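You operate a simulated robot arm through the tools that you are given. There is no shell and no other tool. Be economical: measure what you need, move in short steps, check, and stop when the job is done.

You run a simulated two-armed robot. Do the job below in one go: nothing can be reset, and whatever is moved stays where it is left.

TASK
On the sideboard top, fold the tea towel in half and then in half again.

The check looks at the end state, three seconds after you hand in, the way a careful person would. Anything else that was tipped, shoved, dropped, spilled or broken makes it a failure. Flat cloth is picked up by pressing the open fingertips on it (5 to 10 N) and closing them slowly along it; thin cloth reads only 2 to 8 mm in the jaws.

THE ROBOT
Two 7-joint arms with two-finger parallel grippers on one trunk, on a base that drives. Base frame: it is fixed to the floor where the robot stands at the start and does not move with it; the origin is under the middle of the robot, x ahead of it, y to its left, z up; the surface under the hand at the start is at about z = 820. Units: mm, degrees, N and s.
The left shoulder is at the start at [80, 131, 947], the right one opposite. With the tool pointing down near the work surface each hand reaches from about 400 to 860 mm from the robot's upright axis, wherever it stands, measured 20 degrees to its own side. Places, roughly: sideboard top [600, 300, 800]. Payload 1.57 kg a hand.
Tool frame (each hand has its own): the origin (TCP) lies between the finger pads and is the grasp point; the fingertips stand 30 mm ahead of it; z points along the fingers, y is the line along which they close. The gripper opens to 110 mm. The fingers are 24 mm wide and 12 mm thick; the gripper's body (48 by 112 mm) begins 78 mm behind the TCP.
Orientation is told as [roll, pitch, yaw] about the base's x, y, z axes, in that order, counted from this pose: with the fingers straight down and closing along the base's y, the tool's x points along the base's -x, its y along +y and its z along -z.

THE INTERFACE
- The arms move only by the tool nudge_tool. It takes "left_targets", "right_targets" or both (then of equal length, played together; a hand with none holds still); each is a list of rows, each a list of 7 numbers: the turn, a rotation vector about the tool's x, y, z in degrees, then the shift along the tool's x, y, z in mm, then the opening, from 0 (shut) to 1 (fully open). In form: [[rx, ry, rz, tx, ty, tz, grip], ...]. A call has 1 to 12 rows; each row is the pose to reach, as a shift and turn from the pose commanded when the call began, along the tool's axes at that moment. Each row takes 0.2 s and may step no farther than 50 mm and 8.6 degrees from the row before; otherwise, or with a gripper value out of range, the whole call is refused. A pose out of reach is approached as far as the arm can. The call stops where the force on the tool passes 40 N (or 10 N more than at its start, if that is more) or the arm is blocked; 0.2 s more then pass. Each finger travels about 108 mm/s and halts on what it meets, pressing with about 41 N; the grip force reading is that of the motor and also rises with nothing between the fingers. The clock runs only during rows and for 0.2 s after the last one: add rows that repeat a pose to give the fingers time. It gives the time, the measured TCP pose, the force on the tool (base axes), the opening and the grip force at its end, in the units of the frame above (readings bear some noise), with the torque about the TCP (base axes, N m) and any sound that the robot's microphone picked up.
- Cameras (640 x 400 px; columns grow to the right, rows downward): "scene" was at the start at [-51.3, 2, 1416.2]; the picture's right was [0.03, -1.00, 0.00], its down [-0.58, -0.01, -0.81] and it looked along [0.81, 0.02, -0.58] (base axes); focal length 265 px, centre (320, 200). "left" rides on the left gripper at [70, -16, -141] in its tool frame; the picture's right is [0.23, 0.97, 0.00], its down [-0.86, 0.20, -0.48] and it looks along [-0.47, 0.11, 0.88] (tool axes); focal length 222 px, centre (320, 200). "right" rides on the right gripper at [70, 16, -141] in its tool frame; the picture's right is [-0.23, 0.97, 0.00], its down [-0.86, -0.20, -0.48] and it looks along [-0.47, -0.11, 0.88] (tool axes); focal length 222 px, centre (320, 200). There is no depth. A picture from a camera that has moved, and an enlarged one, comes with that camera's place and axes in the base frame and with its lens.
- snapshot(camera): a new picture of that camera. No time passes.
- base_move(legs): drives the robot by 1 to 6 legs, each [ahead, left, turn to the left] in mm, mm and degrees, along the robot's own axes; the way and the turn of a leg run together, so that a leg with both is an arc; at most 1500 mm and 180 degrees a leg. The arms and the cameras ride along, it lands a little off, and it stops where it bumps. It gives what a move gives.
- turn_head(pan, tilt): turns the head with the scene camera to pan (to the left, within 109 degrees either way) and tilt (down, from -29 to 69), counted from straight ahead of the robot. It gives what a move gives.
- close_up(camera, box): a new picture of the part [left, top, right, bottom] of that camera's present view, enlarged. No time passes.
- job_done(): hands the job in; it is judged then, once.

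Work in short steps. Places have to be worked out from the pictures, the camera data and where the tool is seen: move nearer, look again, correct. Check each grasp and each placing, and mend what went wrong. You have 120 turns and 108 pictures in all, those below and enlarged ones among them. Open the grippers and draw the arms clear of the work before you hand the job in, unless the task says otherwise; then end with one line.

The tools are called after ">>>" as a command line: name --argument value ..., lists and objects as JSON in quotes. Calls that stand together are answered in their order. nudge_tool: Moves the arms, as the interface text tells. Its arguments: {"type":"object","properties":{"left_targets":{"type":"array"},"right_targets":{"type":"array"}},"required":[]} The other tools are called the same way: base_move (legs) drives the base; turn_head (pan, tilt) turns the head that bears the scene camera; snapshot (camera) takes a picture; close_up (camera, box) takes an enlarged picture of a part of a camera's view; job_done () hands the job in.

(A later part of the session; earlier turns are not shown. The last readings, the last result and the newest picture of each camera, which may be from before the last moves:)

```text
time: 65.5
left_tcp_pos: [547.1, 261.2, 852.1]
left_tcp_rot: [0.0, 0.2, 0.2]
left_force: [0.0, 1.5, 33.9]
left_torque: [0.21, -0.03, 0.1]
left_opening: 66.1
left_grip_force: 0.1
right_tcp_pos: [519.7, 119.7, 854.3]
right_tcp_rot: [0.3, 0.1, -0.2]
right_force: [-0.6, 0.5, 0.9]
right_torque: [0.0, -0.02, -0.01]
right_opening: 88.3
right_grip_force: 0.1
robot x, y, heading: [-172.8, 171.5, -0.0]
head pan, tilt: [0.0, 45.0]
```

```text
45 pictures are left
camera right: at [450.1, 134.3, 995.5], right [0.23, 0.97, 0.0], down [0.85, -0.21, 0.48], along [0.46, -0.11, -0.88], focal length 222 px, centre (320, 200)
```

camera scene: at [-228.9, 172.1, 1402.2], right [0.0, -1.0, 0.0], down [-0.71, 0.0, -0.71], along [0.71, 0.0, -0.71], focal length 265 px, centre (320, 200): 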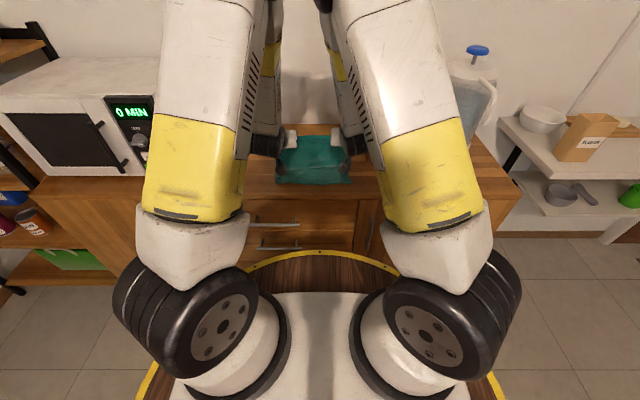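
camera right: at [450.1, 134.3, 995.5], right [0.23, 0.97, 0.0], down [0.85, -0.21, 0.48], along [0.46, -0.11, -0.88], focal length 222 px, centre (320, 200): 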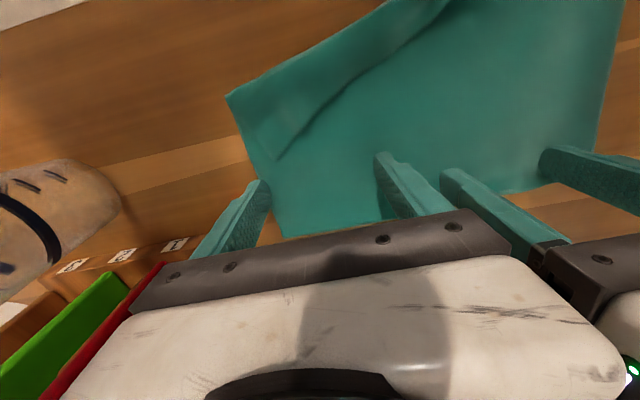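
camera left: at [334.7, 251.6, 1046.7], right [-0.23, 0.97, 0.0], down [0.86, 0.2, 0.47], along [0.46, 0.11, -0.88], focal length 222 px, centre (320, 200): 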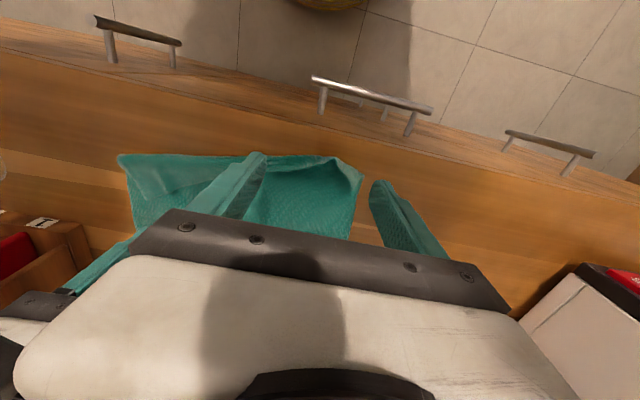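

The hem's right corner is near y≈90. I'll shift the right hand so the outer finger catches it, then sweep.

>>> nudge_tool --right_targets '[[0, 0, 0, 3, 9, 0, 0.6], [0, 0, 0, 8, 9, 0.3, 0.6], [0, 0, 0, 18, 9, 0.5, 0.6], [0, 0, 0, 28, 9, 0.5, 0.6], [0, 0, 0, 38, 9, 0.5, 0.6], [0, 0, 0, 48, 9, 0.5, 0.6], [0, 0, 0, 58, 9, 0.3, 0.6], [0, 0, 0, 68, 9, 0.3, 0.6], [0, 0, 0, 78, 9, 0.3, 0.6], [0, 0, 0, 88, 9, 0.3, 0.6], [0, 0, 0, 98, 9, 0.3, 0.6], [0, 0, 0, 108, 9, 0.3, 0.6]]'

>>> snapshot --camera "right"

>>> close_up --camera "scene" --box '[240, 130, 400, 210]'

```text
time: 68.1
left_tcp_pos: [545.8, 261.9, 851.4]
left_tcp_rot: [0.0, 0.1, 0.2]
left_force: [2.8, 1.0, 32.6]
left_torque: [0.19, -0.11, -0.03]
left_opening: 66.3
left_grip_force: 0.1
right_tcp_pos: [411.2, 128.9, 852.3]
right_tcp_rot: [0.2, 0.0, -0.3]
right_force: [0.1, 0.2, 0.4]
right_torque: [-0.03, 0.03, 0.0]
right_opening: 65.9
right_grip_force: 0.0
robot x, y, heading: [-166.7, 171.4, -0.0]
head pan, tilt: [0.0, 45.0]
```

```text
44 pictures are left
camera right: at [341.8, 143.8, 994.9], right [0.23, 0.97, 0.0], down [0.85, -0.2, 0.48], along [0.46, -0.11, -0.88], focal length 222 px, centre (320, 200)
```

right: 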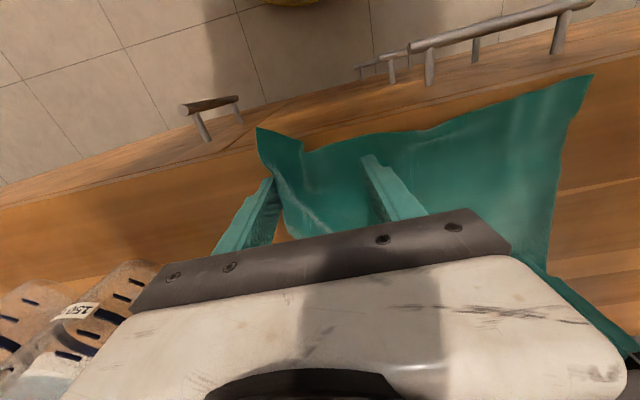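

```text
4.00 times, centred on (320, 170) of scene
camera zoom: at [-229.6, 172.0, 1402.2], right [0.0, -1.0, 0.0], down [-0.71, 0.0, -0.71], along [0.71, 0.0, -0.71], focal length 1059 px, centre (320, 320)
```

zoom: 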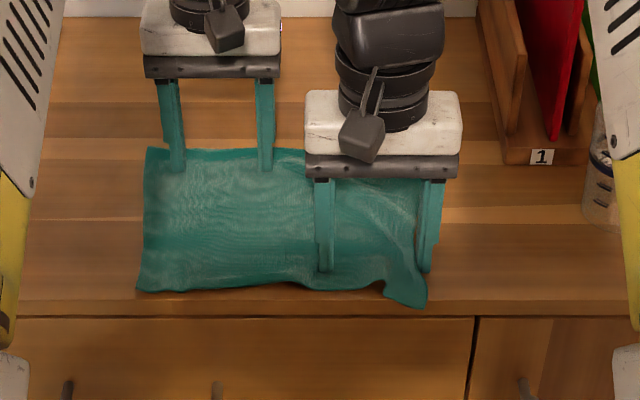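

The hem has flipped all the way out. I'll lift both hands clear and look.

>>> nudge_tool --left_targets '[[0, 0, 0, 0, 0, -30, 0.6], [0, 0, 0, 0, 30, -80, 0.6], [0, 0, 0, 0, 70, -110, 0.6], [0, 0, 0, 0, 110, -130, 0.6]]' --right_targets '[[0, 0, 0, 0, 0, -30, 0.6], [0, 0, 0, 0, -20, -80, 0.6], [0, 0, 0, 0, -60, -125, 0.6], [0, 0, 0, 0, -100, -150, 0.6]]'

>>> close_up --camera "scene" --box '[240, 130, 400, 210]'

>>> snapshot --camera "left"

```text
refused: row 2 steps farther than a row can; nothing moved
```

```text
4.00 times, centred on (320, 170) of scene
camera zoom: at [-229.6, 172.0, 1402.2], right [0.0, -1.0, 0.0], down [-0.71, 0.0, -0.71], along [0.71, 0.0, -0.71], focal length 1059 px, centre (320, 320)
```

zoom: 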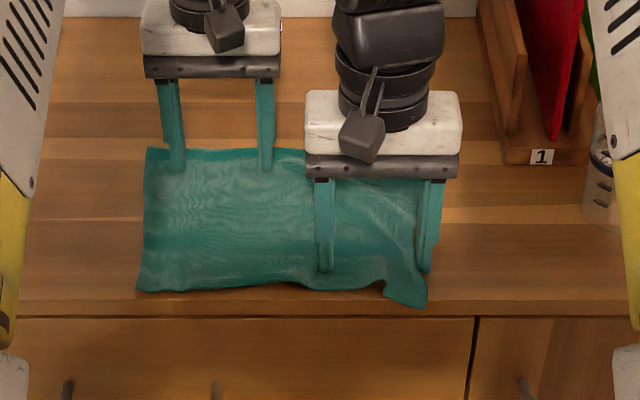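

```text
41 pictures are left
camera left: at [476.2, 244.6, 993.1], right [-0.23, 0.97, 0.0], down [0.86, 0.2, 0.48], along [0.46, 0.11, -0.88], focal length 222 px, centre (320, 200)
```

left: 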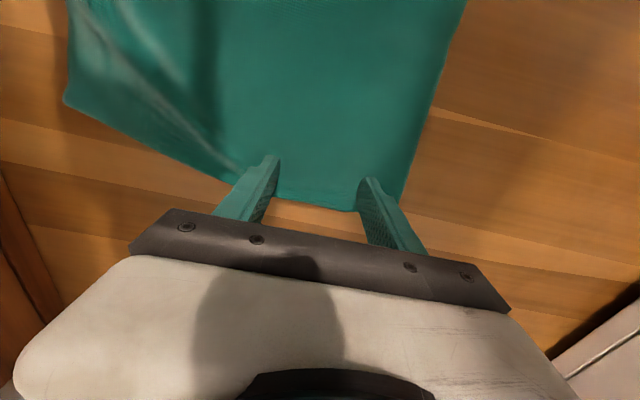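

That step was too large. I'll repeat it with smaller ones.

>>> nudge_tool --left_targets '[[0, 0, 0, 0, 0, -30, 0.6], [0, 0, 0, 0, 10, -70, 0.6], [0, 0, 0, 0, 40, -105, 0.6], [0, 0, 0, 0, 75, -130, 0.6], [0, 0, 0, 0, 110, -140, 0.6]]' --right_targets '[[0, 0, 0, 0, 0, -30, 0.6], [0, 0, 0, 0, -10, -70, 0.6], [0, 0, 0, 0, -40, -105, 0.6], [0, 0, 0, 0, -75, -135, 0.6], [0, 0, 0, 0, -110, -150, 0.6]]'

>>> close_up --camera "scene" --box '[240, 130, 400, 210]'

```text
time: 69.3
left_tcp_pos: [547.1, 371.7, 991.6]
left_tcp_rot: [0.0, 0.5, 0.2]
left_force: [-0.5, -0.2, -0.2]
left_torque: [0.0, 0.0, -0.01]
left_opening: 66.2
left_grip_force: 0.0
right_tcp_pos: [410.6, 16.2, 1001.7]
right_tcp_rot: [0.1, 0.2, -0.2]
right_force: [0.0, -0.9, -0.6]
right_torque: [0.02, 0.0, 0.01]
right_opening: 66.1
right_grip_force: 0.0
robot x, y, heading: [-170.8, 170.0, 0.3]
head pan, tilt: [0.0, 45.0]
```

```text
4.00 times, centred on (320, 170) of scene
camera zoom: at [-228.5, 172.2, 1402.2], right [0.0, -1.0, 0.0], down [-0.71, 0.0, -0.71], along [0.71, 0.0, -0.71], focal length 1059 px, centre (320, 320)
```

zoom: 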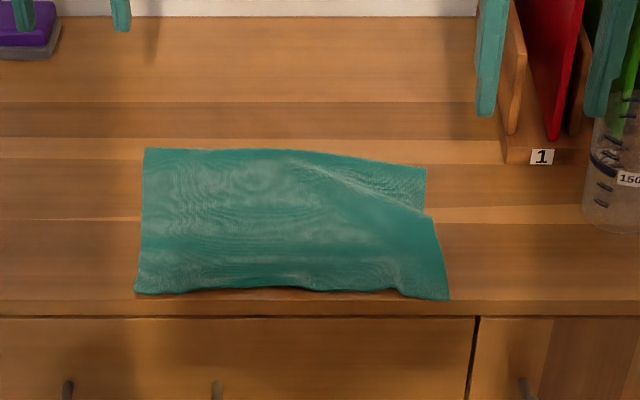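

The hem is gone. The top layer's edge is now at x≈380, overhanging the bottom layer as a single layer, so I'll grip it there (it already faces the right way). Moving above those corners.

>>> nudge_tool --left_targets '[[0, 0, 0, 30, -12, 10, 0.3], [0, 0, 0, 62, -28, 25, 0.3], [0, 0, 0, 95, -45, 42, 0.3], [0, 0, 0, 125, -65, 65, 0.3], [0, 0, 0, 153, -85, 92, 0.3], [0, 0, 0, 153, -85, 127, 0.3], [0, 0, 0, 153, -85, 132, 0.3]]' --right_targets '[[0, 0, 0, 4, 12, 10, 0.3], [0, 0, 0, 8, 30, 25, 0.3], [0, 0, 0, 12, 50, 45, 0.3], [0, 0, 0, 16, 70, 70, 0.3], [0, 0, 0, 20, 88, 105, 0.3], [0, 0, 0, 20, 88, 137, 0.3], [0, 0, 0, 20, 88, 142, 0.3]]'

>>> snapshot --camera "left"

>>> snapshot --camera "right"

```text
time: 70.9
left_tcp_pos: [391.9, 283.6, 859.0]
left_tcp_rot: [0.0, 0.4, 0.2]
left_force: [0.1, -0.2, -0.8]
left_torque: [-0.03, -0.04, 0.02]
left_opening: 32.8
left_grip_force: 0.2
right_tcp_pos: [393.9, 105.4, 860.3]
right_tcp_rot: [0.2, 0.2, -0.2]
right_force: [0.1, -1.0, 0.0]
right_torque: [-0.01, 0.02, 0.01]
right_opening: 32.9
right_grip_force: 0.1
robot x, y, heading: [-171.8, 169.7, -0.2]
head pan, tilt: [0.0, 45.0]
```

```text
39 pictures are left
camera left: at [322.8, 267.3, 1001.0], right [-0.23, 0.97, 0.0], down [0.86, 0.2, 0.47], along [0.46, 0.11, -0.88], focal length 222 px, centre (320, 200)
```

left: 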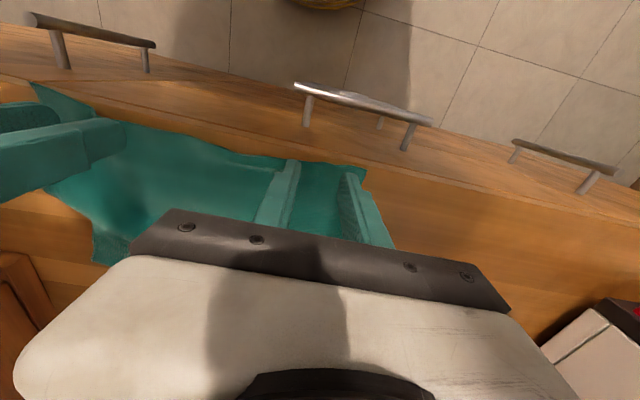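

```text
38 pictures are left
camera right: at [323.5, 121.2, 1002.3], right [0.23, 0.97, 0.0], down [0.86, -0.21, 0.48], along [0.46, -0.11, -0.88], focal length 222 px, centre (320, 200)
```

right: 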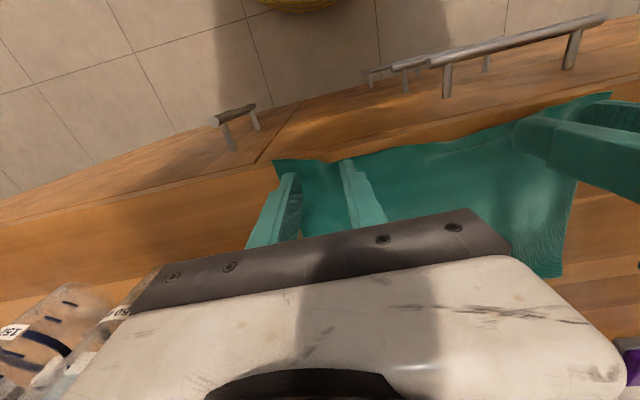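

Both are well placed at the edge. I'll nudge 3 mm inward and descend to a light press.

>>> nudge_tool --left_targets '[[0, 0, 0, -4, 0, 4, 0.3], [0, 0, 0, -4, 0, 6.5, 0.3], [0, 0, 0, -4, 0, 7.5, 0.3], [0, 0, 0, -4, 0, 8.3, 0.3], [0, 0, 0, -4, 0, 8.3, 0.3]]' --right_targets '[[0, 0, 0, -3, 4, 4, 0.3], [0, 0, 0, -3, 4, 7, 0.3], [0, 0, 0, -3, 4, 8.5, 0.3], [0, 0, 0, -3, 4, 9.5, 0.3], [0, 0, 0, -3, 4, 9.5, 0.3]]'

```text
time: 72.1
left_tcp_pos: [397.7, 283.9, 850.8]
left_tcp_rot: [0.0, 0.2, 0.3]
left_force: [-3.7, -1.7, 18.3]
left_torque: [0.15, 0.13, 0.0]
left_opening: 32.8
left_grip_force: 0.0
right_tcp_pos: [396.4, 109.8, 851.0]
right_tcp_rot: [0.2, 0.1, -0.2]
right_force: [-0.2, -0.2, 1.5]
right_torque: [-0.02, -0.02, -0.01]
right_opening: 33.2
right_grip_force: 0.0
robot x, y, heading: [-173.2, 173.6, 0.1]
head pan, tilt: [0.0, 45.0]
```

The left reads 18 N and the right 1.5 N. I'll balance them and close slowly.

>>> nudge_tool --left_targets '[[0, 0, 0, 0, 0, -0.4, 0.3], [0, 0, 0, 0, 0, -0.4, 0.27], [0, 0, 0, 0, 0, -0.4, 0.24], [0, 0, 0, 0, 0, -0.4, 0.21], [0, 0, 0, 0, 0, -0.4, 0.18], [0, 0, 0, 0, 0, -0.4, 0.15], [0, 0, 0, 0, 0, -0.4, 0.12], [0, 0, 0, 0, 0, -0.4, 0.09], [0, 0, 0, 0, 0, -0.4, 0.06], [0, 0, 0, 0, 0, -0.4, 0.03], [0, 0, 0, 0, 0, -0.4, 0], [0, 0, 0, 0, 0, -0.4, 0]]' --right_targets '[[0, 0, 0, 0, 0, 0.8, 0.3], [0, 0, 0, 0, 0, 0.8, 0.27], [0, 0, 0, 0, 0, 0.8, 0.24], [0, 0, 0, 0, 0, 0.8, 0.21], [0, 0, 0, 0, 0, 0.8, 0.18], [0, 0, 0, 0, 0, 0.8, 0.15], [0, 0, 0, 0, 0, 0.8, 0.12], [0, 0, 0, 0, 0, 0.8, 0.09], [0, 0, 0, 0, 0, 0.8, 0.06], [0, 0, 0, 0, 0, 0.8, 0.03], [0, 0, 0, 0, 0, 0.8, 0], [0, 0, 0, 0, 0, 0.8, 0]]'

>>> snapshot --camera "left"

>>> snapshot --camera "right"

```text
time: 74.7
left_tcp_pos: [396.3, 283.3, 851.0]
left_tcp_rot: [-0.1, 0.3, 0.2]
left_force: [0.0, -14.0, 14.2]
left_torque: [-0.39, 0.08, 0.08]
left_opening: 2.0
left_grip_force: 23.8
right_tcp_pos: [395.2, 111.6, 851.0]
right_tcp_rot: [0.3, 0.0, -0.1]
right_force: [0.2, 11.3, 29.8]
right_torque: [0.23, 0.12, -0.02]
right_opening: 2.5
right_grip_force: 23.8
robot x, y, heading: [-168.6, 173.9, -0.1]
head pan, tilt: [0.0, 45.0]
```

```text
37 pictures are left
camera left: at [326.3, 267.4, 993.1], right [-0.23, 0.97, 0.0], down [0.86, 0.2, 0.47], along [0.46, 0.11, -0.88], focal length 222 px, centre (320, 200)
```

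left: 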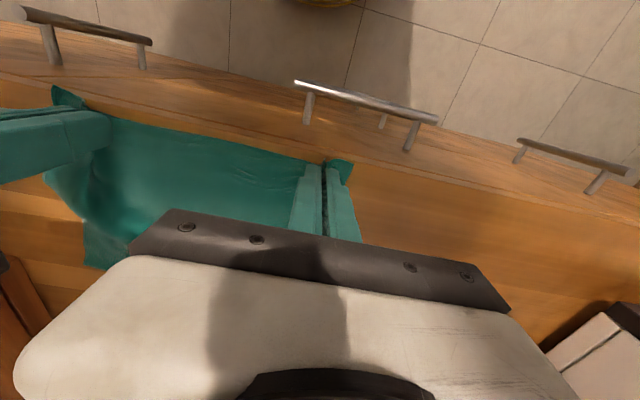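

```text
36 pictures are left
camera right: at [324.6, 126.4, 993.3], right [0.23, 0.97, 0.01], down [0.85, -0.2, 0.48], along [0.47, -0.11, -0.88], focal length 222 px, centre (320, 200)
```

right: 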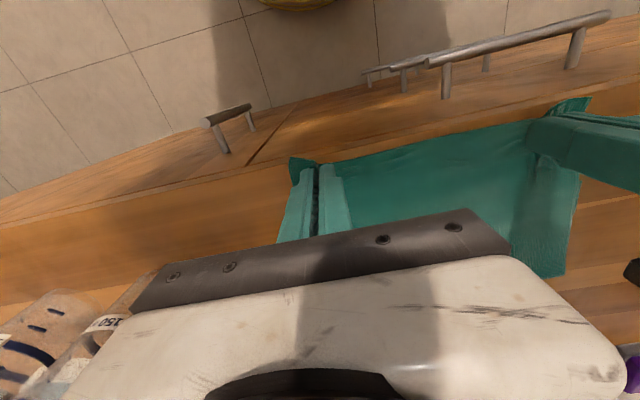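

Both grips hold. I'll lift this edge up and slightly away so the bottom layer can be seen.

>>> nudge_tool --left_targets '[[0, 0, 0, -1, -2, -14, 0], [0, 0, 0, -4, -2, -29, 0], [0, 0, 0, -10, -2, -49, 0], [0, 0, 0, -19, -2, -69, 0], [0, 0, 0, -30, -2, -87, 0], [0, 0, 0, -44, -2, -104, 0], [0, 0, 0, -58, -2, -117, 0], [0, 0, 0, -74, -2, -129, 0], [0, 0, 0, -90, -2, -137, 0], [0, 0, 0, -104, -2, -144, 0], [0, 0, 0, -104, -2, -144, 0]]' --right_targets '[[0, 0, 0, -1, 2, -14, 0], [0, 0, 0, -4, 2, -29, 0], [0, 0, 0, -10, 2, -49, 0], [0, 0, 0, -19, 2, -69, 0], [0, 0, 0, -30, 2, -87, 0], [0, 0, 0, -44, 2, -104, 0], [0, 0, 0, -58, 2, -117, 0], [0, 0, 0, -74, 2, -129, 0], [0, 0, 0, -90, 2, -137, 0], [0, 0, 0, -104, 2, -144, 0], [0, 0, 0, -104, 2, -144, 0]]'

>>> close_up --camera "scene" --box '[230, 100, 410, 220]'

>>> snapshot --camera "right"

```text
time: 77.1
left_tcp_pos: [502.2, 282.4, 995.7]
left_tcp_rot: [0.0, 0.4, 0.3]
left_force: [-0.2, -9.0, 0.3]
left_torque: [-0.29, -0.04, 0.06]
left_opening: 1.8
left_grip_force: 23.3
right_tcp_pos: [499.3, 110.9, 993.6]
right_tcp_rot: [0.3, 0.1, -0.2]
right_force: [0.0, 9.5, 0.0]
right_torque: [0.31, -0.01, -0.03]
right_opening: 2.5
right_grip_force: 24.2
robot x, y, heading: [-170.9, 171.5, -0.0]
head pan, tilt: [0.0, 45.0]
```

```text
3.33 times, centred on (320, 160) of scene
camera zoom: at [-228.6, 172.2, 1402.2], right [0.0, -1.0, 0.0], down [-0.71, 0.0, -0.71], along [0.71, 0.0, -0.71], focal length 882 px, centre (320, 333)
```

zoom: 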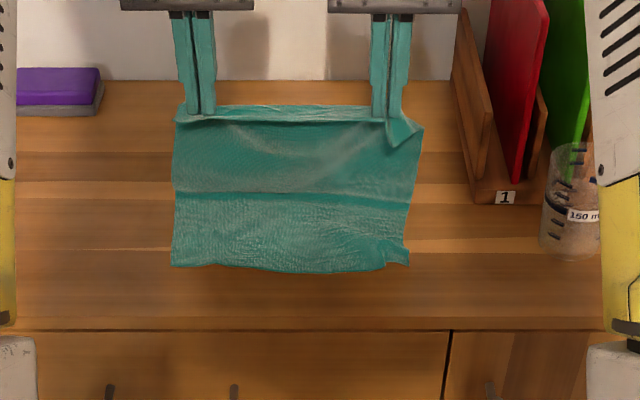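

```text
34 pictures are left
camera right: at [429.6, 126.8, 1136.7], right [0.23, 0.97, 0.0], down [0.86, -0.21, 0.48], along [0.46, -0.11, -0.88], focal length 222 px, centre (320, 200)
```

right: 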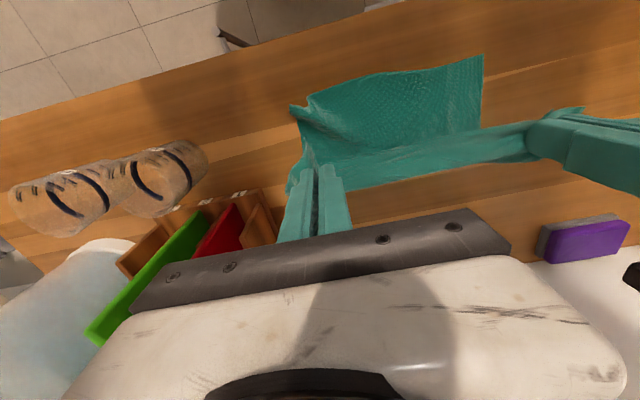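

The bottom layer's near edge is at x≈446, so the fold line should be at x≈605 and the grip should land at x≈466. I'll roll the fold back over the top, then bring the edge down along the arc.

>>> nudge_tool --left_targets '[[0, 0, 0, -28, 0, 3, 0], [0, 0, 0, -53, 0, 5, 0], [0, 0, 0, -68, 0, 10, 0], [0, 0, 0, -68, 0, 10, 0], [0, 0, 0, -45, -1, 19, 0], [0, 0, 0, -24, -2, 31, 0], [0, 0, 0, -6, -2, 46, 0], [0, 0, 0, 9, -2, 64, 0], [0, 0, 0, 19, -2, 81, 0], [0, 0, 0, 27, -2, 98, 0], [0, 0, 0, 31.5, -2, 117, 0], [0, 0, 0, 31.5, -2, 117, 0]]' --right_targets '[[0, 0, 0, -28, 0, 3, 0], [0, 0, 0, -53, 0, 5, 0], [0, 0, 0, -68, 0, 10, 0], [0, 0, 0, -68, 0, 10, 0], [0, 0, 0, -45, -1, 19, 0], [0, 0, 0, -24, -2, 31, 0], [0, 0, 0, -6, -2, 46, 0], [0, 0, 0, 9, -2, 64, 0], [0, 0, 0, 19, -2, 81, 0], [0, 0, 0, 27, -2, 98, 0], [0, 0, 0, 31.5, -2, 117, 0], [0, 0, 0, 31.5, -2, 117, 0]]'

>>> close_up --camera "scene" --box '[230, 100, 410, 220]'

>>> snapshot --camera "right"

```text
time: 79.7
left_tcp_pos: [470.0, 280.9, 877.5]
left_tcp_rot: [-0.1, 0.4, 0.2]
left_force: [-0.2, -9.1, 0.0]
left_torque: [-0.29, 0.01, 0.04]
left_opening: 1.6
left_grip_force: 23.4
right_tcp_pos: [467.3, 110.2, 877.7]
right_tcp_rot: [0.2, 0.1, -0.2]
right_force: [-0.3, 9.2, -0.1]
right_torque: [0.24, -0.01, -0.01]
right_opening: 2.9
right_grip_force: 24.0
robot x, y, heading: [-169.3, 174.5, -0.1]
head pan, tilt: [0.0, 45.0]
```

```text
3.33 times, centred on (320, 160) of scene
camera zoom: at [-228.6, 172.2, 1402.2], right [0.0, -1.0, 0.0], down [-0.71, 0.0, -0.71], along [0.71, 0.0, -0.71], focal length 882 px, centre (320, 333)
```

zoom: 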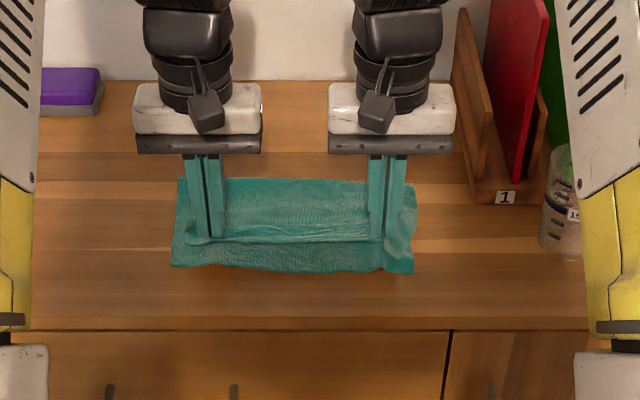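

```text
32 pictures are left
camera right: at [398.0, 125.7, 1020.0], right [0.23, 0.97, 0.0], down [0.86, -0.21, 0.48], along [0.46, -0.11, -0.88], focal length 222 px, centre (320, 200)
```

right: 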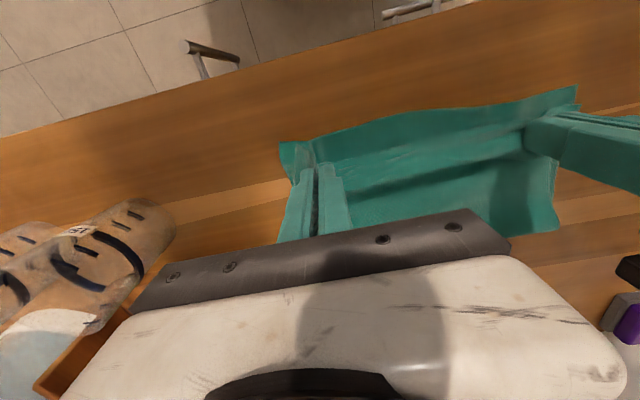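

The fold line is at x≈600, as planned. I'll lower the last part, release and lift.

>>> nudge_tool --left_targets '[[0, 0, 0, 2, 0, 10, 0], [0, 0, 0, 4, 0, 18, 0], [0, 0, 0, 5, 0, 23, 0], [0, 0, 0, 5, 0, 23, 0.1], [0, 0, 0, 5, 0, 23, 0.2], [0, 0, 0, 5, 0, 23, 0.3], [0, 0, 0, 5, 0, 15, 0.3], [0, 0, 0, 5, 0, -20, 0.3], [0, 0, 0, 5, 20, -60, 0.3], [0, 0, 0, 5, 50, -90, 0.3], [0, 0, 0, 5, 90, -110, 0.3]]' --right_targets '[[0, 0, 0, 2, 0, 10, 0], [0, 0, 0, 4, 0, 18, 0], [0, 0, 0, 5, 0, 23, 0], [0, 0, 0, 5, 0, 23, 0.1], [0, 0, 0, 5, 0, 23, 0.2], [0, 0, 0, 5, 0, 23, 0.3], [0, 0, 0, 5, 0, 15, 0.3], [0, 0, 0, 5, 0, -20, 0.3], [0, 0, 0, 5, -20, -60, 0.3], [0, 0, 0, 5, -50, -90, 0.3], [0, 0, 0, 5, -90, -110, 0.3]]'

>>> close_up --camera "scene" --box '[250, 130, 386, 190]'

```text
time: 82.1
left_tcp_pos: [466.9, 370.4, 987.3]
left_tcp_rot: [0.0, 0.4, 0.2]
left_force: [0.4, -0.7, -0.6]
left_torque: [0.04, -0.02, 0.0]
left_opening: 33.1
left_grip_force: 0.1
right_tcp_pos: [460.3, 21.1, 986.2]
right_tcp_rot: [0.2, 0.2, -0.2]
right_force: [0.6, 0.4, 0.0]
right_torque: [-0.01, 0.04, 0.0]
right_opening: 33.2
right_grip_force: 0.1
robot x, y, heading: [-169.4, 171.7, -0.2]
head pan, tilt: [0.0, 45.0]
```

```text
4.71 times, centred on (318, 160) of scene
camera zoom: at [-228.4, 172.2, 1402.2], right [0.0, -1.0, 0.0], down [-0.71, 0.0, -0.71], along [0.71, 0.0, -0.71], focal length 1246 px, centre (329, 388)
```

zoom: 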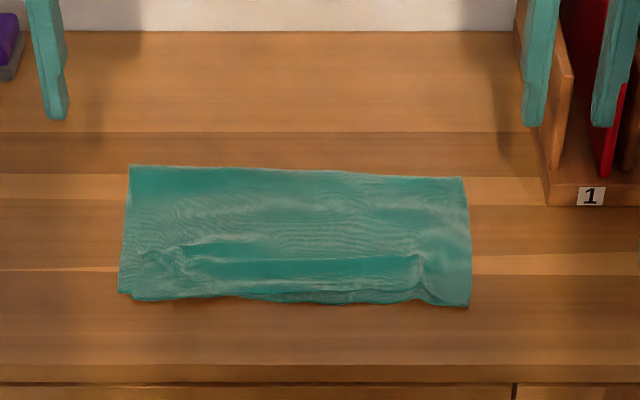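

That's a clean half fold, with edges at x≈440 and x≈595 and only small gathers near the edge. I'll smooth them by pressing and stretching outward with both hands.

>>> nudge_tool --left_targets '[[0, 0, 0, -2, -32, 20, 0], [0, 0, 0, -4, -64, 45, 0], [0, 0, 0, -5, -95, 75, 0], [0, 0, 0, -5, -95, 110, 0], [0, 0, 0, -5, -95, 128, 0], [0, 0, 0, -5, -95, 132, 0], [0, 0, 0, -5, -95, 134, 0], [0, 0, 0, -5, -95, 134, 0]]' --right_targets '[[0, 0, 0, -1, 32, 20, 0], [0, 0, 0, -2, 64, 45, 0], [0, 0, 0, -2, 97, 75, 0], [0, 0, 0, -2, 97, 110, 0], [0, 0, 0, -2, 97, 127, 0], [0, 0, 0, -2, 97, 131, 0], [0, 0, 0, -2, 97, 133, 0], [0, 0, 0, -2, 97, 133, 0]]'

>>> nudge_tool --left_targets '[[0, 0, 0, 0, 6, 0.3, 0], [0, 0, 0, 0, 12, 0.3, 0], [0, 0, 0, 0, 18, 0.3, 0], [0, 0, 0, 0, 24, 0.3, 0], [0, 0, 0, 0, 30, 0.3, 0], [0, 0, 0, 0, 30, -10, 0], [0, 0, 0, 0, 50, -40, 0], [0, 0, 0, 0, 80, -80, 0], [0, 0, 0, 0, 100, -120, 0]]' --right_targets '[[0, 0, 0, 0, -6, 0.3, 0], [0, 0, 0, 0, -12, 0.3, 0], [0, 0, 0, 0, -18, 0.3, 0], [0, 0, 0, 0, -24, 0.3, 0], [0, 0, 0, 0, -28, 0.3, 0], [0, 0, 0, 0, -28, -10, 0], [0, 0, 0, 0, -40, -45, 0], [0, 0, 0, 0, -65, -85, 0], [0, 0, 0, 0, -90, -125, 0]]'

>>> close_up --camera "scene" --box '[250, 130, 386, 190]'

```text
time: 83.9
left_tcp_pos: [469.5, 277.4, 853.1]
left_tcp_rot: [0.0, 0.4, 0.1]
left_force: [0.1, -0.6, 0.3]
left_torque: [-0.04, -0.01, -0.02]
left_opening: 0.0
left_grip_force: 20.8
right_tcp_pos: [464.0, 118.9, 854.1]
right_tcp_rot: [0.2, 0.2, -0.3]
right_force: [0.0, 0.4, -0.9]
right_torque: [-0.02, -0.01, 0.0]
right_opening: 0.0
right_grip_force: 21.3
robot x, y, heading: [-172.8, 170.8, 0.0]
head pan, tilt: [0.0, 45.0]
```

```text
time: 85.9
left_tcp_pos: [468.8, 379.7, 972.0]
left_tcp_rot: [0.0, 0.4, 0.1]
left_force: [0.5, -0.2, 0.0]
left_torque: [0.05, 0.03, 0.02]
left_opening: 0.0
left_grip_force: 20.6
right_tcp_pos: [464.2, 28.1, 979.1]
right_tcp_rot: [0.2, 0.1, -0.2]
right_force: [-0.2, 0.1, -0.4]
right_torque: [0.02, 0.05, 0.01]
right_opening: 0.3
right_grip_force: 21.0
robot x, y, heading: [-172.0, 172.4, -0.2]
head pan, tilt: [0.0, 45.0]
```

```text
4.71 times, centred on (318, 160) of scene
camera zoom: at [-228.1, 172.2, 1402.2], right [0.0, -1.0, 0.0], down [-0.71, 0.0, -0.71], along [0.71, 0.0, -0.71], focal length 1246 px, centre (329, 388)
```

zoom: 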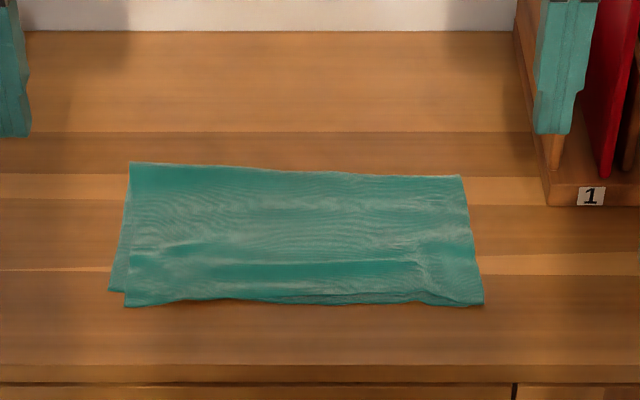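

The folded half is good. For the second fold I'll use the left hand alone, pinching a small ridge at the middle of the left edge with the fingers closing along y. First I'll position it and move the right hand clear.

>>> nudge_tool --left_targets '[[0, 0, 0, -17, -25, 20, 0.22], [0, 0, 0, -34, -50, 45, 0.22], [0, 0, 0, -50, -73, 75, 0.22], [0, 0, 0, -50, -73, 105, 0.22], [0, 0, 0, -50, -73, 112, 0.22]]' --right_targets '[[0, 0, 0, 5, -25, -25, 0.3], [0, 0, 0, 10, -55, -45, 0.3], [0, 0, 0, 15, -85, -60, 0.3], [0, 0, 0, 20, -115, -70, 0.3], [0, 0, 0, 25, -145, -70, 0.3]]'

>>> snapshot --camera "left"

>>> snapshot --camera "scene"

```text
time: 87.1
left_tcp_pos: [521.2, 302.4, 860.0]
left_tcp_rot: [0.0, 0.3, 0.2]
left_force: [-0.1, 0.9, 0.1]
left_torque: [-0.03, 0.02, -0.02]
left_opening: 24.1
left_grip_force: 0.0
right_tcp_pos: [436.0, -118.3, 1048.5]
right_tcp_rot: [0.3, 0.1, -0.3]
right_force: [0.0, -0.6, 0.1]
right_torque: [-0.05, 0.04, 0.0]
right_opening: 33.0
right_grip_force: 0.0
robot x, y, heading: [-171.3, 171.1, 0.0]
head pan, tilt: [0.0, 45.0]
```

```text
29 pictures are left
camera left: at [451.8, 286.3, 1001.9], right [-0.23, 0.97, 0.0], down [0.86, 0.2, 0.47], along [0.46, 0.11, -0.88], focal length 222 px, centre (320, 200)
```

left: 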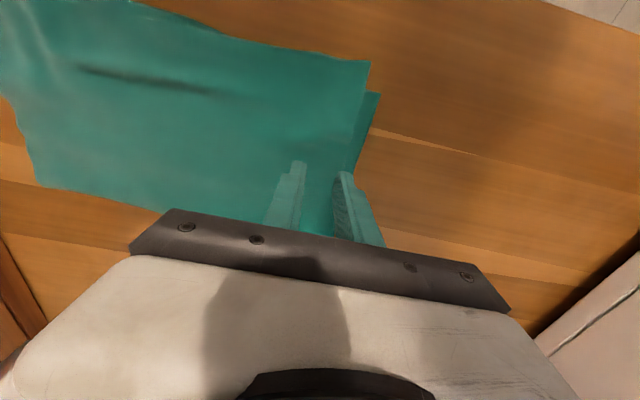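

```text
28 pictures are left
camera scene: at [-228.6, 172.4, 1402.2], right [0.0, -1.0, 0.0], down [-0.71, 0.0, -0.71], along [0.71, 0.0, -0.71], focal length 265 px, centre (320, 200)
```

scene: 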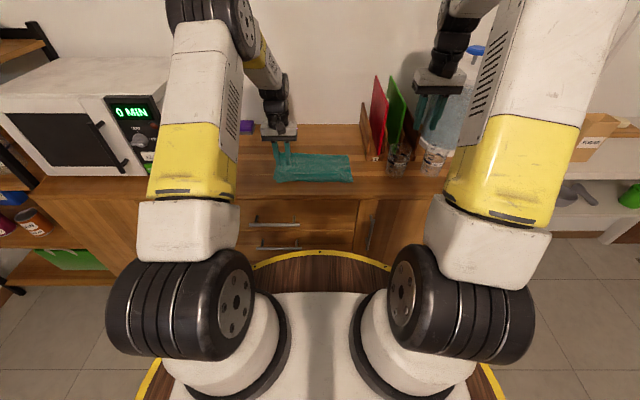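

The outer finger sits right at the left edge. I'll shift 4 mm inward, press down, and read the force.

>>> nudge_tool --left_targets '[[0, 0, 0, 0, -4, 4, 0.22], [0, 0, 0, 0, -4, 6.5, 0.22], [0, 0, 0, 0, -4, 8, 0.22], [0, 0, 0, 0, -4, 8.5, 0.22], [0, 0, 0, 0, -4, 8.5, 0.22]]'

```text
time: 88.3
left_tcp_pos: [520.5, 299.2, 852.5]
left_tcp_rot: [0.0, 0.4, 0.2]
left_force: [0.2, 0.0, 0.7]
left_torque: [0.01, -0.03, 0.0]
left_opening: 24.0
left_grip_force: 0.1
right_tcp_pos: [435.7, -117.0, 1047.8]
right_tcp_rot: [0.1, 0.1, -0.2]
right_force: [-0.4, -1.3, -0.1]
right_torque: [0.01, 0.02, -0.03]
right_opening: 32.8
right_grip_force: 0.1
robot x, y, heading: [-167.9, 167.4, -0.2]
head pan, tilt: [0.0, 45.0]
```

I'll press about 1 mm more and close slowly.

>>> nudge_tool --left_targets '[[0, 0, 0, 0, 0, 0.8, 0.22], [0, 0, 0, 0, 0, 1.2, 0.22], [0, 0, 0, 0, 0, 1.2, 0.19], [0, 0, 0, 0, 0, 1.2, 0.16], [0, 0, 0, 0, 0, 1.2, 0.13], [0, 0, 0, 0, 0, 1.2, 0.1], [0, 0, 0, 0, 0, 1.2, 0.07], [0, 0, 0, 0, 0, 1.2, 0.04], [0, 0, 0, 0, 0, 1.2, 0.02], [0, 0, 0, 0, 0, 1.2, 0], [0, 0, 0, 0, 0, 1.2, 0], [0, 0, 0, 0, 0, 1.2, 0]]'

>>> snapshot --camera "left"

```text
time: 90.9
left_tcp_pos: [519.2, 299.4, 852.1]
left_tcp_rot: [0.0, 0.3, 0.2]
left_force: [0.0, 6.0, 19.4]
left_torque: [0.27, -0.06, 0.02]
left_opening: 0.1
left_grip_force: 21.8
right_tcp_pos: [435.6, -117.3, 1049.1]
right_tcp_rot: [0.2, 0.0, -0.2]
right_force: [-0.7, 0.0, 0.0]
right_torque: [-0.01, 0.01, -0.01]
right_opening: 33.0
right_grip_force: 0.1
robot x, y, heading: [-168.8, 171.1, -0.2]
head pan, tilt: [0.0, 45.0]
```

```text
27 pictures are left
camera left: at [449.2, 283.7, 993.6], right [-0.23, 0.97, 0.0], down [0.86, 0.2, 0.47], along [0.46, 0.11, -0.88], focal length 222 px, centre (320, 200)
```

left: 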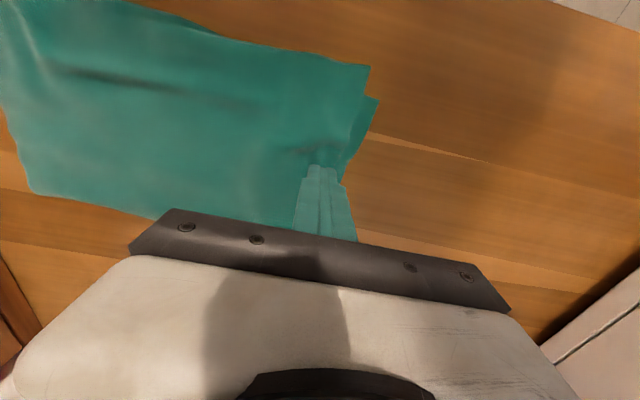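

The jaws closed empty. I'll retry with a wider 40 mm opening further in on the cloth, and firmer pressure.

>>> nudge_tool --left_targets '[[0, 0, 0, 0, 0, -6, 0.05], [0, 0, 0, 0, -4, -8, 0.2], [0, 0, 0, 0, -9, -8, 0.36], [0, 0, 0, 0, -9, -4, 0.36], [0, 0, 0, 0, -9, -1, 0.36], [0, 0, 0, 0, -9, 0, 0.36], [0, 0, 0, 0, -9, 0.6, 0.36], [0, 0, 0, 0, -9, 0.6, 0.36]]'

```text
time: 92.7
left_tcp_pos: [519.4, 289.4, 851.6]
left_tcp_rot: [0.0, 0.4, 0.2]
left_force: [-2.7, 1.1, 16.3]
left_torque: [0.4, 0.07, 0.07]
left_opening: 40.3
left_grip_force: 0.0
right_tcp_pos: [434.1, -116.9, 1049.3]
right_tcp_rot: [0.2, 0.2, -0.2]
right_force: [0.8, 0.0, 0.4]
right_torque: [0.01, -0.01, 0.03]
right_opening: 33.1
right_grip_force: 0.0
robot x, y, heading: [-172.5, 174.3, 0.0]
head pan, tilt: [0.0, 45.0]
```

I'm pressing at 16 N, so I'll close slowly now.

>>> nudge_tool --left_targets '[[0, 0, 0, 0, 0, 0, 0.33], [0, 0, 0, 0, 0, 0, 0.3], [0, 0, 0, 0, 0, 0, 0.27], [0, 0, 0, 0, 0, 0, 0.24], [0, 0, 0, 0, 0, 0, 0.21], [0, 0, 0, 0, 0, 0, 0.17], [0, 0, 0, 0, 0, 0, 0.13], [0, 0, 0, 0, 0, 0, 0.09], [0, 0, 0, 0, 0, 0, 0.05], [0, 0, 0, 0, 0, 0, 0.02], [0, 0, 0, 0, 0, 0, 0], [0, 0, 0, 0, 0, 0, 0]]'

>>> snapshot --camera "left"

```text
time: 95.3
left_tcp_pos: [517.9, 290.3, 852.3]
left_tcp_rot: [0.0, 0.3, 0.2]
left_force: [0.8, 7.2, 31.7]
left_torque: [0.38, -0.08, 0.04]
left_opening: 4.0
left_grip_force: 24.8
right_tcp_pos: [435.4, -117.6, 1049.9]
right_tcp_rot: [0.2, 0.1, -0.3]
right_force: [0.5, 0.2, -0.1]
right_torque: [0.05, 0.0, 0.03]
right_opening: 33.2
right_grip_force: 0.0
robot x, y, heading: [-173.4, 173.0, -0.1]
head pan, tilt: [0.0, 45.0]
```

```text
26 pictures are left
camera left: at [448.7, 274.5, 993.4], right [-0.23, 0.97, 0.0], down [0.86, 0.2, 0.47], along [0.46, 0.11, -0.88], focal length 222 px, centre (320, 200)
```

left: 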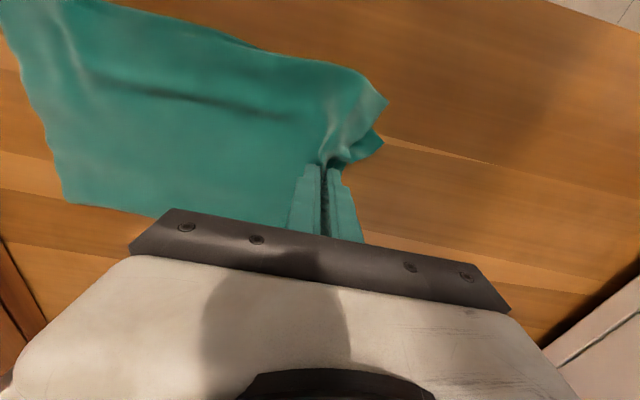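

A 4.0 mm reading means both layers are pinched. I'll lift and begin the arc, then check.

>>> nudge_tool --left_targets '[[0, 0, 0, 0, 0, -10, 0], [0, 0, 0, 0, -1, -20, 0], [0, 0, 0, 0, -4, -32, 0], [0, 0, 0, 0, -8, -44, 0], [0, 0, 0, 0, -14, -55, 0], [0, 0, 0, 0, -22, -65, 0], [0, 0, 0, 0, -30, -74, 0], [0, 0, 0, 0, -30, -74, 0]]'

>>> close_up --camera "scene" --box '[240, 110, 400, 200]'

>>> snapshot --camera "left"

```text
time: 97.1
left_tcp_pos: [521.5, 259.4, 925.4]
left_tcp_rot: [0.0, 0.4, 0.2]
left_force: [-0.7, 1.1, 0.3]
left_torque: [0.02, 0.0, 0.03]
left_opening: 3.8
left_grip_force: 24.3
right_tcp_pos: [437.0, -117.6, 1049.2]
right_tcp_rot: [0.2, 0.1, -0.3]
right_force: [-0.4, -0.1, 0.5]
right_torque: [0.04, -0.03, 0.0]
right_opening: 32.9
right_grip_force: 0.0
robot x, y, heading: [-169.1, 173.4, 0.1]
head pan, tilt: [0.0, 45.0]
```

```text
4.00 times, centred on (320, 155) of scene
camera zoom: at [-228.6, 172.1, 1402.2], right [0.0, -1.0, 0.0], down [-0.71, 0.0, -0.71], along [0.71, 0.0, -0.71], focal length 1059 px, centre (320, 380)
```

zoom: 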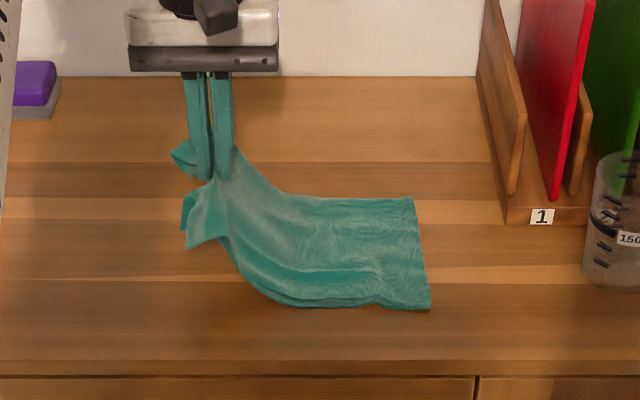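

```text
24 pictures are left
camera left: at [450.3, 243.9, 1067.3], right [-0.23, 0.97, 0.0], down [0.86, 0.2, 0.47], along [0.46, 0.11, -0.88], focal length 222 px, centre (320, 200)
```

left: 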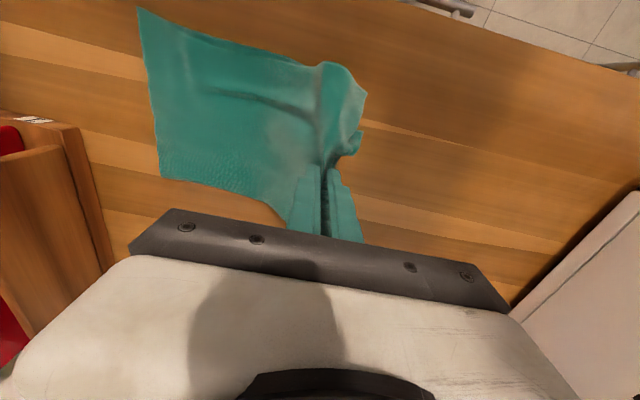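

The pinched ridge would leave a hem tucked under. A better way is to lift the right edge with the left hand and roll the wrist outward over the free left side. First I'll lay this edge back down.

>>> nudge_tool --left_targets '[[0, 0, 0, 0, 9, 10, 0], [0, 0, 0, 0, 17, 20, 0], [0, 0, 0, 0, 24, 32, 0], [0, 0, 0, 0, 30, 45, 0], [0, 0, 0, 0, 34, 58, 0], [0, 0, 0, 0, 38, 68, 0], [0, 0, 0, 0, 40, 71, 0], [0, 0, 0, 0, 40, 71, 0.15], [0, 0, 0, 0, 40, 71, 0.36], [0, 0, 0, 0, 40, 60, 0.36], [0, 0, 0, 0, 40, 25, 0.36], [0, 0, 0, 0, 40, -15, 0.36]]'

>>> nudge_tool --left_targets '[[0, 0, 8, 0, 10, -30, 0.1], [0, 0, 16, 0, 20, -60, 0], [0, 0, 24, 0, 30, -70, 0], [0, 0, 24, 0, 30, -70, 0]]'

>>> close_up --camera "scene" --box '[240, 120, 400, 200]'

```text
time: 99.7
left_tcp_pos: [520.4, 300.5, 939.8]
left_tcp_rot: [0.0, 0.5, 0.3]
left_force: [1.1, 0.0, -0.7]
left_torque: [0.02, 0.02, 0.01]
left_opening: 39.6
left_grip_force: 0.0
right_tcp_pos: [435.9, -117.9, 1047.4]
right_tcp_rot: [0.2, 0.2, -0.3]
right_force: [0.0, 0.5, 0.2]
right_torque: [0.02, 0.04, -0.04]
right_opening: 32.9
right_grip_force: 0.0
robot x, y, heading: [-170.7, 176.2, -0.1]
head pan, tilt: [0.0, 45.0]
```

```text
time: 100.7
left_tcp_pos: [520.7, 330.6, 1010.8]
left_tcp_rot: [-0.1, 0.3, -23.9]
left_force: [0.7, -0.2, 0.1]
left_torque: [-0.01, 0.0, 0.03]
left_opening: 0.1
left_grip_force: 21.2
right_tcp_pos: [435.1, -117.8, 1048.1]
right_tcp_rot: [0.3, 0.1, -0.2]
right_force: [-0.3, 0.6, -0.4]
right_torque: [-0.03, 0.01, 0.03]
right_opening: 33.1
right_grip_force: 0.0
robot x, y, heading: [-175.0, 170.1, -0.0]
head pan, tilt: [0.0, 45.0]
```

```text
4.00 times, centred on (320, 160) of scene
camera zoom: at [-228.6, 172.1, 1402.2], right [0.0, -1.0, 0.0], down [-0.71, 0.0, -0.71], along [0.71, 0.0, -0.71], focal length 1059 px, centre (320, 360)
```

zoom: 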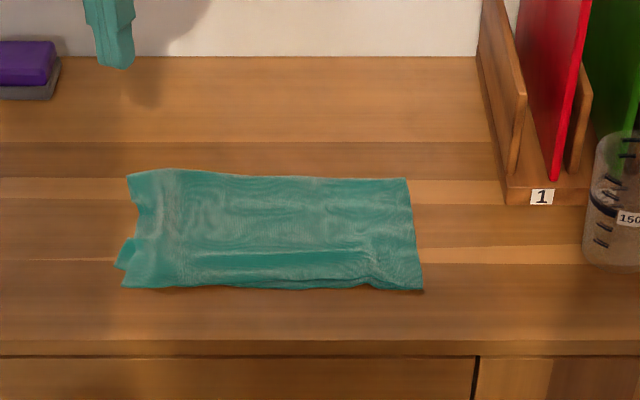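

The towel spans y 89–345 with a small notch on the left edge. I'll hold the right side with the right hand and smooth the left edge outward with the left.

>>> nudge_tool --left_targets '[[0, 0, -6, -3, -7, 20, 0], [0, 0, -12, -6, -14, 40, 0], [0, 0, -18, -9, -20, 60, 0], [0, 0, -24, -11.4, -25.6, 80, 0], [0, 0, -24, -11.4, -25.6, 100, 0], [0, 0, -24, -11.4, -25.6, 120, 0], [0, 0, -24, -11.4, -25.6, 140, 0], [0, 0, -24, -11.4, -25.6, 153, 0], [0, 0, -24, -11.4, -25.6, 156, 0]]' --right_targets '[[0, 0, 0, -5, 48, 0, 0.4], [0, 0, 0, -10, 96, 0, 0.4], [0, 0, 0, -20, 144, 0, 0.4], [0, 0, 0, -30, 190, 0, 0.4], [0, 0, 0, -50, 225, 20, 0.4], [0, 0, 0, -70, 250, 50, 0.4], [0, 0, 0, -75, 252, 98, 0.4], [0, 0, 0, -75, 252, 146, 0.4], [0, 0, 0, -75, 252, 190, 0.4]]'

>>> nudge_tool --left_targets '[[0, 0, 0, 0, 0, 0, 0], [0, 0, 0, 0, 0, 1, 0], [0, 0, 0, 0, 0, 2, 0], [0, 0, 0, 0, 0, 3, 0], [0, 0, 0, 0, 7, 3.4, 0], [0, 0, 0, 0, 14, 3.4, 0], [0, 0, 0, 0, 21, 3.4, 0], [0, 0, 0, 0, 28, 3.4, 0], [0, 0, 0, 0, 34, 3.4, 0], [0, 0, 0, 0, 34, -20, 0], [0, 0, 0, 0, 34, -60, 0]]' --right_targets '[[0, 0, 0, 0, 0, 3, 0.4], [0, 0, 0, 0, 0, 5, 0.4], [0, 0, 0, 0, 0, 6.5, 0.4], [0, 0, 0, 0, 0, 7.2, 0.4], [0, 0, 0, 0, 0, 7.2, 0.4], [0, 0, 0, 0, 0, 7.2, 0.4], [0, 0, 0, 0, 0, 7.2, 0.4], [0, 0, 0, 0, 0, 7.2, 0.4], [0, 0, 0, 0, 0, 7.2, 0.4], [0, 0, 0, 0, 0, 7.2, 0.4], [0, 0, 0, 0, 0, 7.2, 0.4]]'

>>> close_up --camera "scene" --box '[240, 120, 400, 200]'

```text
time: 102.7
left_tcp_pos: [518.9, 301.8, 852.7]
left_tcp_rot: [-0.1, 0.3, 0.2]
left_force: [-0.4, 0.3, -0.1]
left_torque: [-0.02, -0.03, -0.01]
left_opening: 0.1
left_grip_force: 21.3
right_tcp_pos: [512.2, 134.5, 855.8]
right_tcp_rot: [0.2, 0.1, -0.2]
right_force: [0.8, 1.0, 0.5]
right_torque: [0.0, -0.03, 0.02]
right_opening: 44.1
right_grip_force: 0.0
robot x, y, heading: [-171.4, 173.2, -0.0]
head pan, tilt: [0.0, 45.0]
```

```text
time: 105.1
left_tcp_pos: [520.6, 336.8, 911.0]
left_tcp_rot: [-0.1, 0.5, 0.2]
left_force: [0.3, 0.7, -0.6]
left_torque: [-0.01, 0.0, -0.02]
left_opening: 0.0
left_grip_force: 21.2
right_tcp_pos: [514.9, 134.9, 852.2]
right_tcp_rot: [0.2, 0.2, -0.1]
right_force: [-0.7, -1.8, 5.5]
right_torque: [0.07, 0.05, 0.03]
right_opening: 43.2
right_grip_force: 0.0
robot x, y, heading: [-168.7, 170.7, -0.0]
head pan, tilt: [0.0, 45.0]
```

```text
4.00 times, centred on (320, 160) of scene
camera zoom: at [-228.5, 172.2, 1402.2], right [0.0, -1.0, 0.0], down [-0.71, 0.0, -0.71], along [0.71, 0.0, -0.71], focal length 1059 px, centre (320, 360)
```

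zoom: 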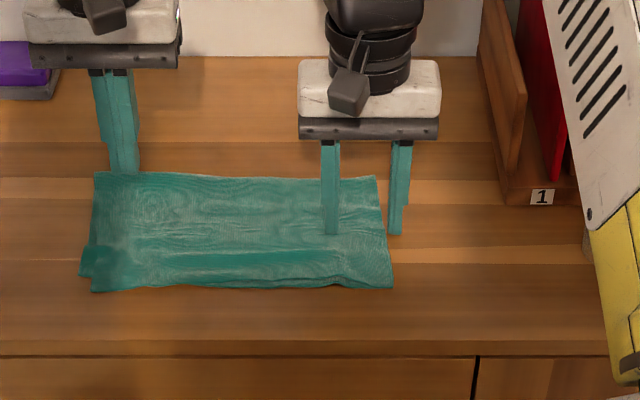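

That smoothed out very well. The towel now spans x 437–600 and y ≈116–375, so the second fold line is at y≈245. I'll retreat the right hand and bring the left, yawed 90°, above the middle of the right edge.

>>> nudge_tool --left_targets '[[0, 0, -8, 0, 0, -20, 0.2], [0, 0, -16, 0, 0, -35, 0.36], [0, 0, -24, 0, 0, -50, 0.36], [0, 0, -32, 0, -15, -50, 0.36], [0, 0, -40, 0, -40, -50, 0.36], [0, 0, -48, 0, -65, -50, 0.36], [0, 0, -56, 0, -90, -50, 0.36], [0, 0, -64, 0, -118, -40, 0.36], [0, 0, -72, 0, -146, -25, 0.36], [0, 0, -80, 0, -175, -5, 0.36], [0, 0, -88, 0, -200, 20, 0.36], [0, 0, -90, 0, -208, 45, 0.36]]' --right_targets '[[0, 0, 0, 0, 0, -45, 0.3], [0, 0, 0, 5, -5, -90, 0.3], [0, 0, 0, 15, -15, -135, 0.3], [0, 0, 0, 30, -45, -165, 0.3], [0, 0, 0, 45, -85, -180, 0.3], [0, 0, 0, 60, -125, -190, 0.3], [0, 0, 0, 70, -165, -190, 0.3], [0, 0, 0, 75, -205, -190, 0.3], [0, 0, 0, 75, -240, -190, 0.3], [0, 0, 0, 75, -250, -190, 0.3], [0, 0, 0, 75, -250, -190, 0.3], [0, 0, 0, 75, -250, -190, 0.3]]'

>>> snapshot --camera "left"

```text
time: 107.7
left_tcp_pos: [521.1, 129.5, 869.7]
left_tcp_rot: [0.4, -0.1, 90.3]
left_force: [-0.3, -0.1, -0.7]
left_torque: [-0.01, -0.02, 0.04]
left_opening: 39.6
left_grip_force: 0.0
right_tcp_pos: [439.1, -115.3, 1042.4]
right_tcp_rot: [0.2, 0.0, -0.2]
right_force: [-1.2, 0.0, 0.1]
right_torque: [-0.02, -0.03, 0.02]
right_opening: 33.1
right_grip_force: 0.0
robot x, y, heading: [-171.3, 172.6, -0.1]
head pan, tilt: [0.0, 45.0]
```

```text
21 pictures are left
camera left: at [537.2, 59.8, 1010.5], right [-0.97, -0.23, 0.01], down [-0.2, 0.85, 0.48], along [-0.12, 0.47, -0.88], focal length 222 px, centre (320, 200)
```

left: 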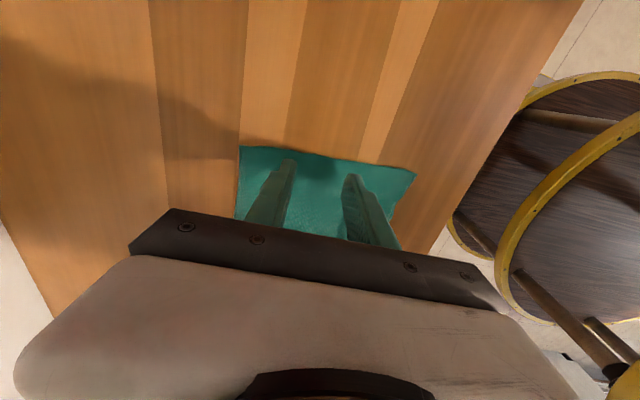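

The view is excellent, with the tips just inside the right edge at y≈118. I'll descend to press.

>>> nudge_tool --left_targets '[[0, 0, 0, 0, 0, 10, 0.36], [0, 0, 0, 0, 0, 14, 0.36], [0, 0, 0, 0, 0, 16, 0.36], [0, 0, 0, 0, 0, 17.5, 0.36], [0, 0, 0, 0, 0, 18.3, 0.36], [0, 0, 0, 0, 0, 18.3, 0.36]]'

```text
time: 109.1
left_tcp_pos: [520.4, 128.2, 851.8]
left_tcp_rot: [0.1, 0.1, 90.2]
left_force: [-0.1, 2.4, 15.6]
left_torque: [0.14, -0.2, 0.06]
left_opening: 39.4
left_grip_force: 0.0
right_tcp_pos: [438.8, -117.1, 1042.5]
right_tcp_rot: [0.2, 0.2, -0.3]
right_force: [-0.1, 0.0, 0.4]
right_torque: [-0.01, -0.01, 0.0]
right_opening: 32.8
right_grip_force: 0.0
robot x, y, heading: [-172.0, 172.0, -0.1]
head pan, tilt: [0.0, 45.0]
```

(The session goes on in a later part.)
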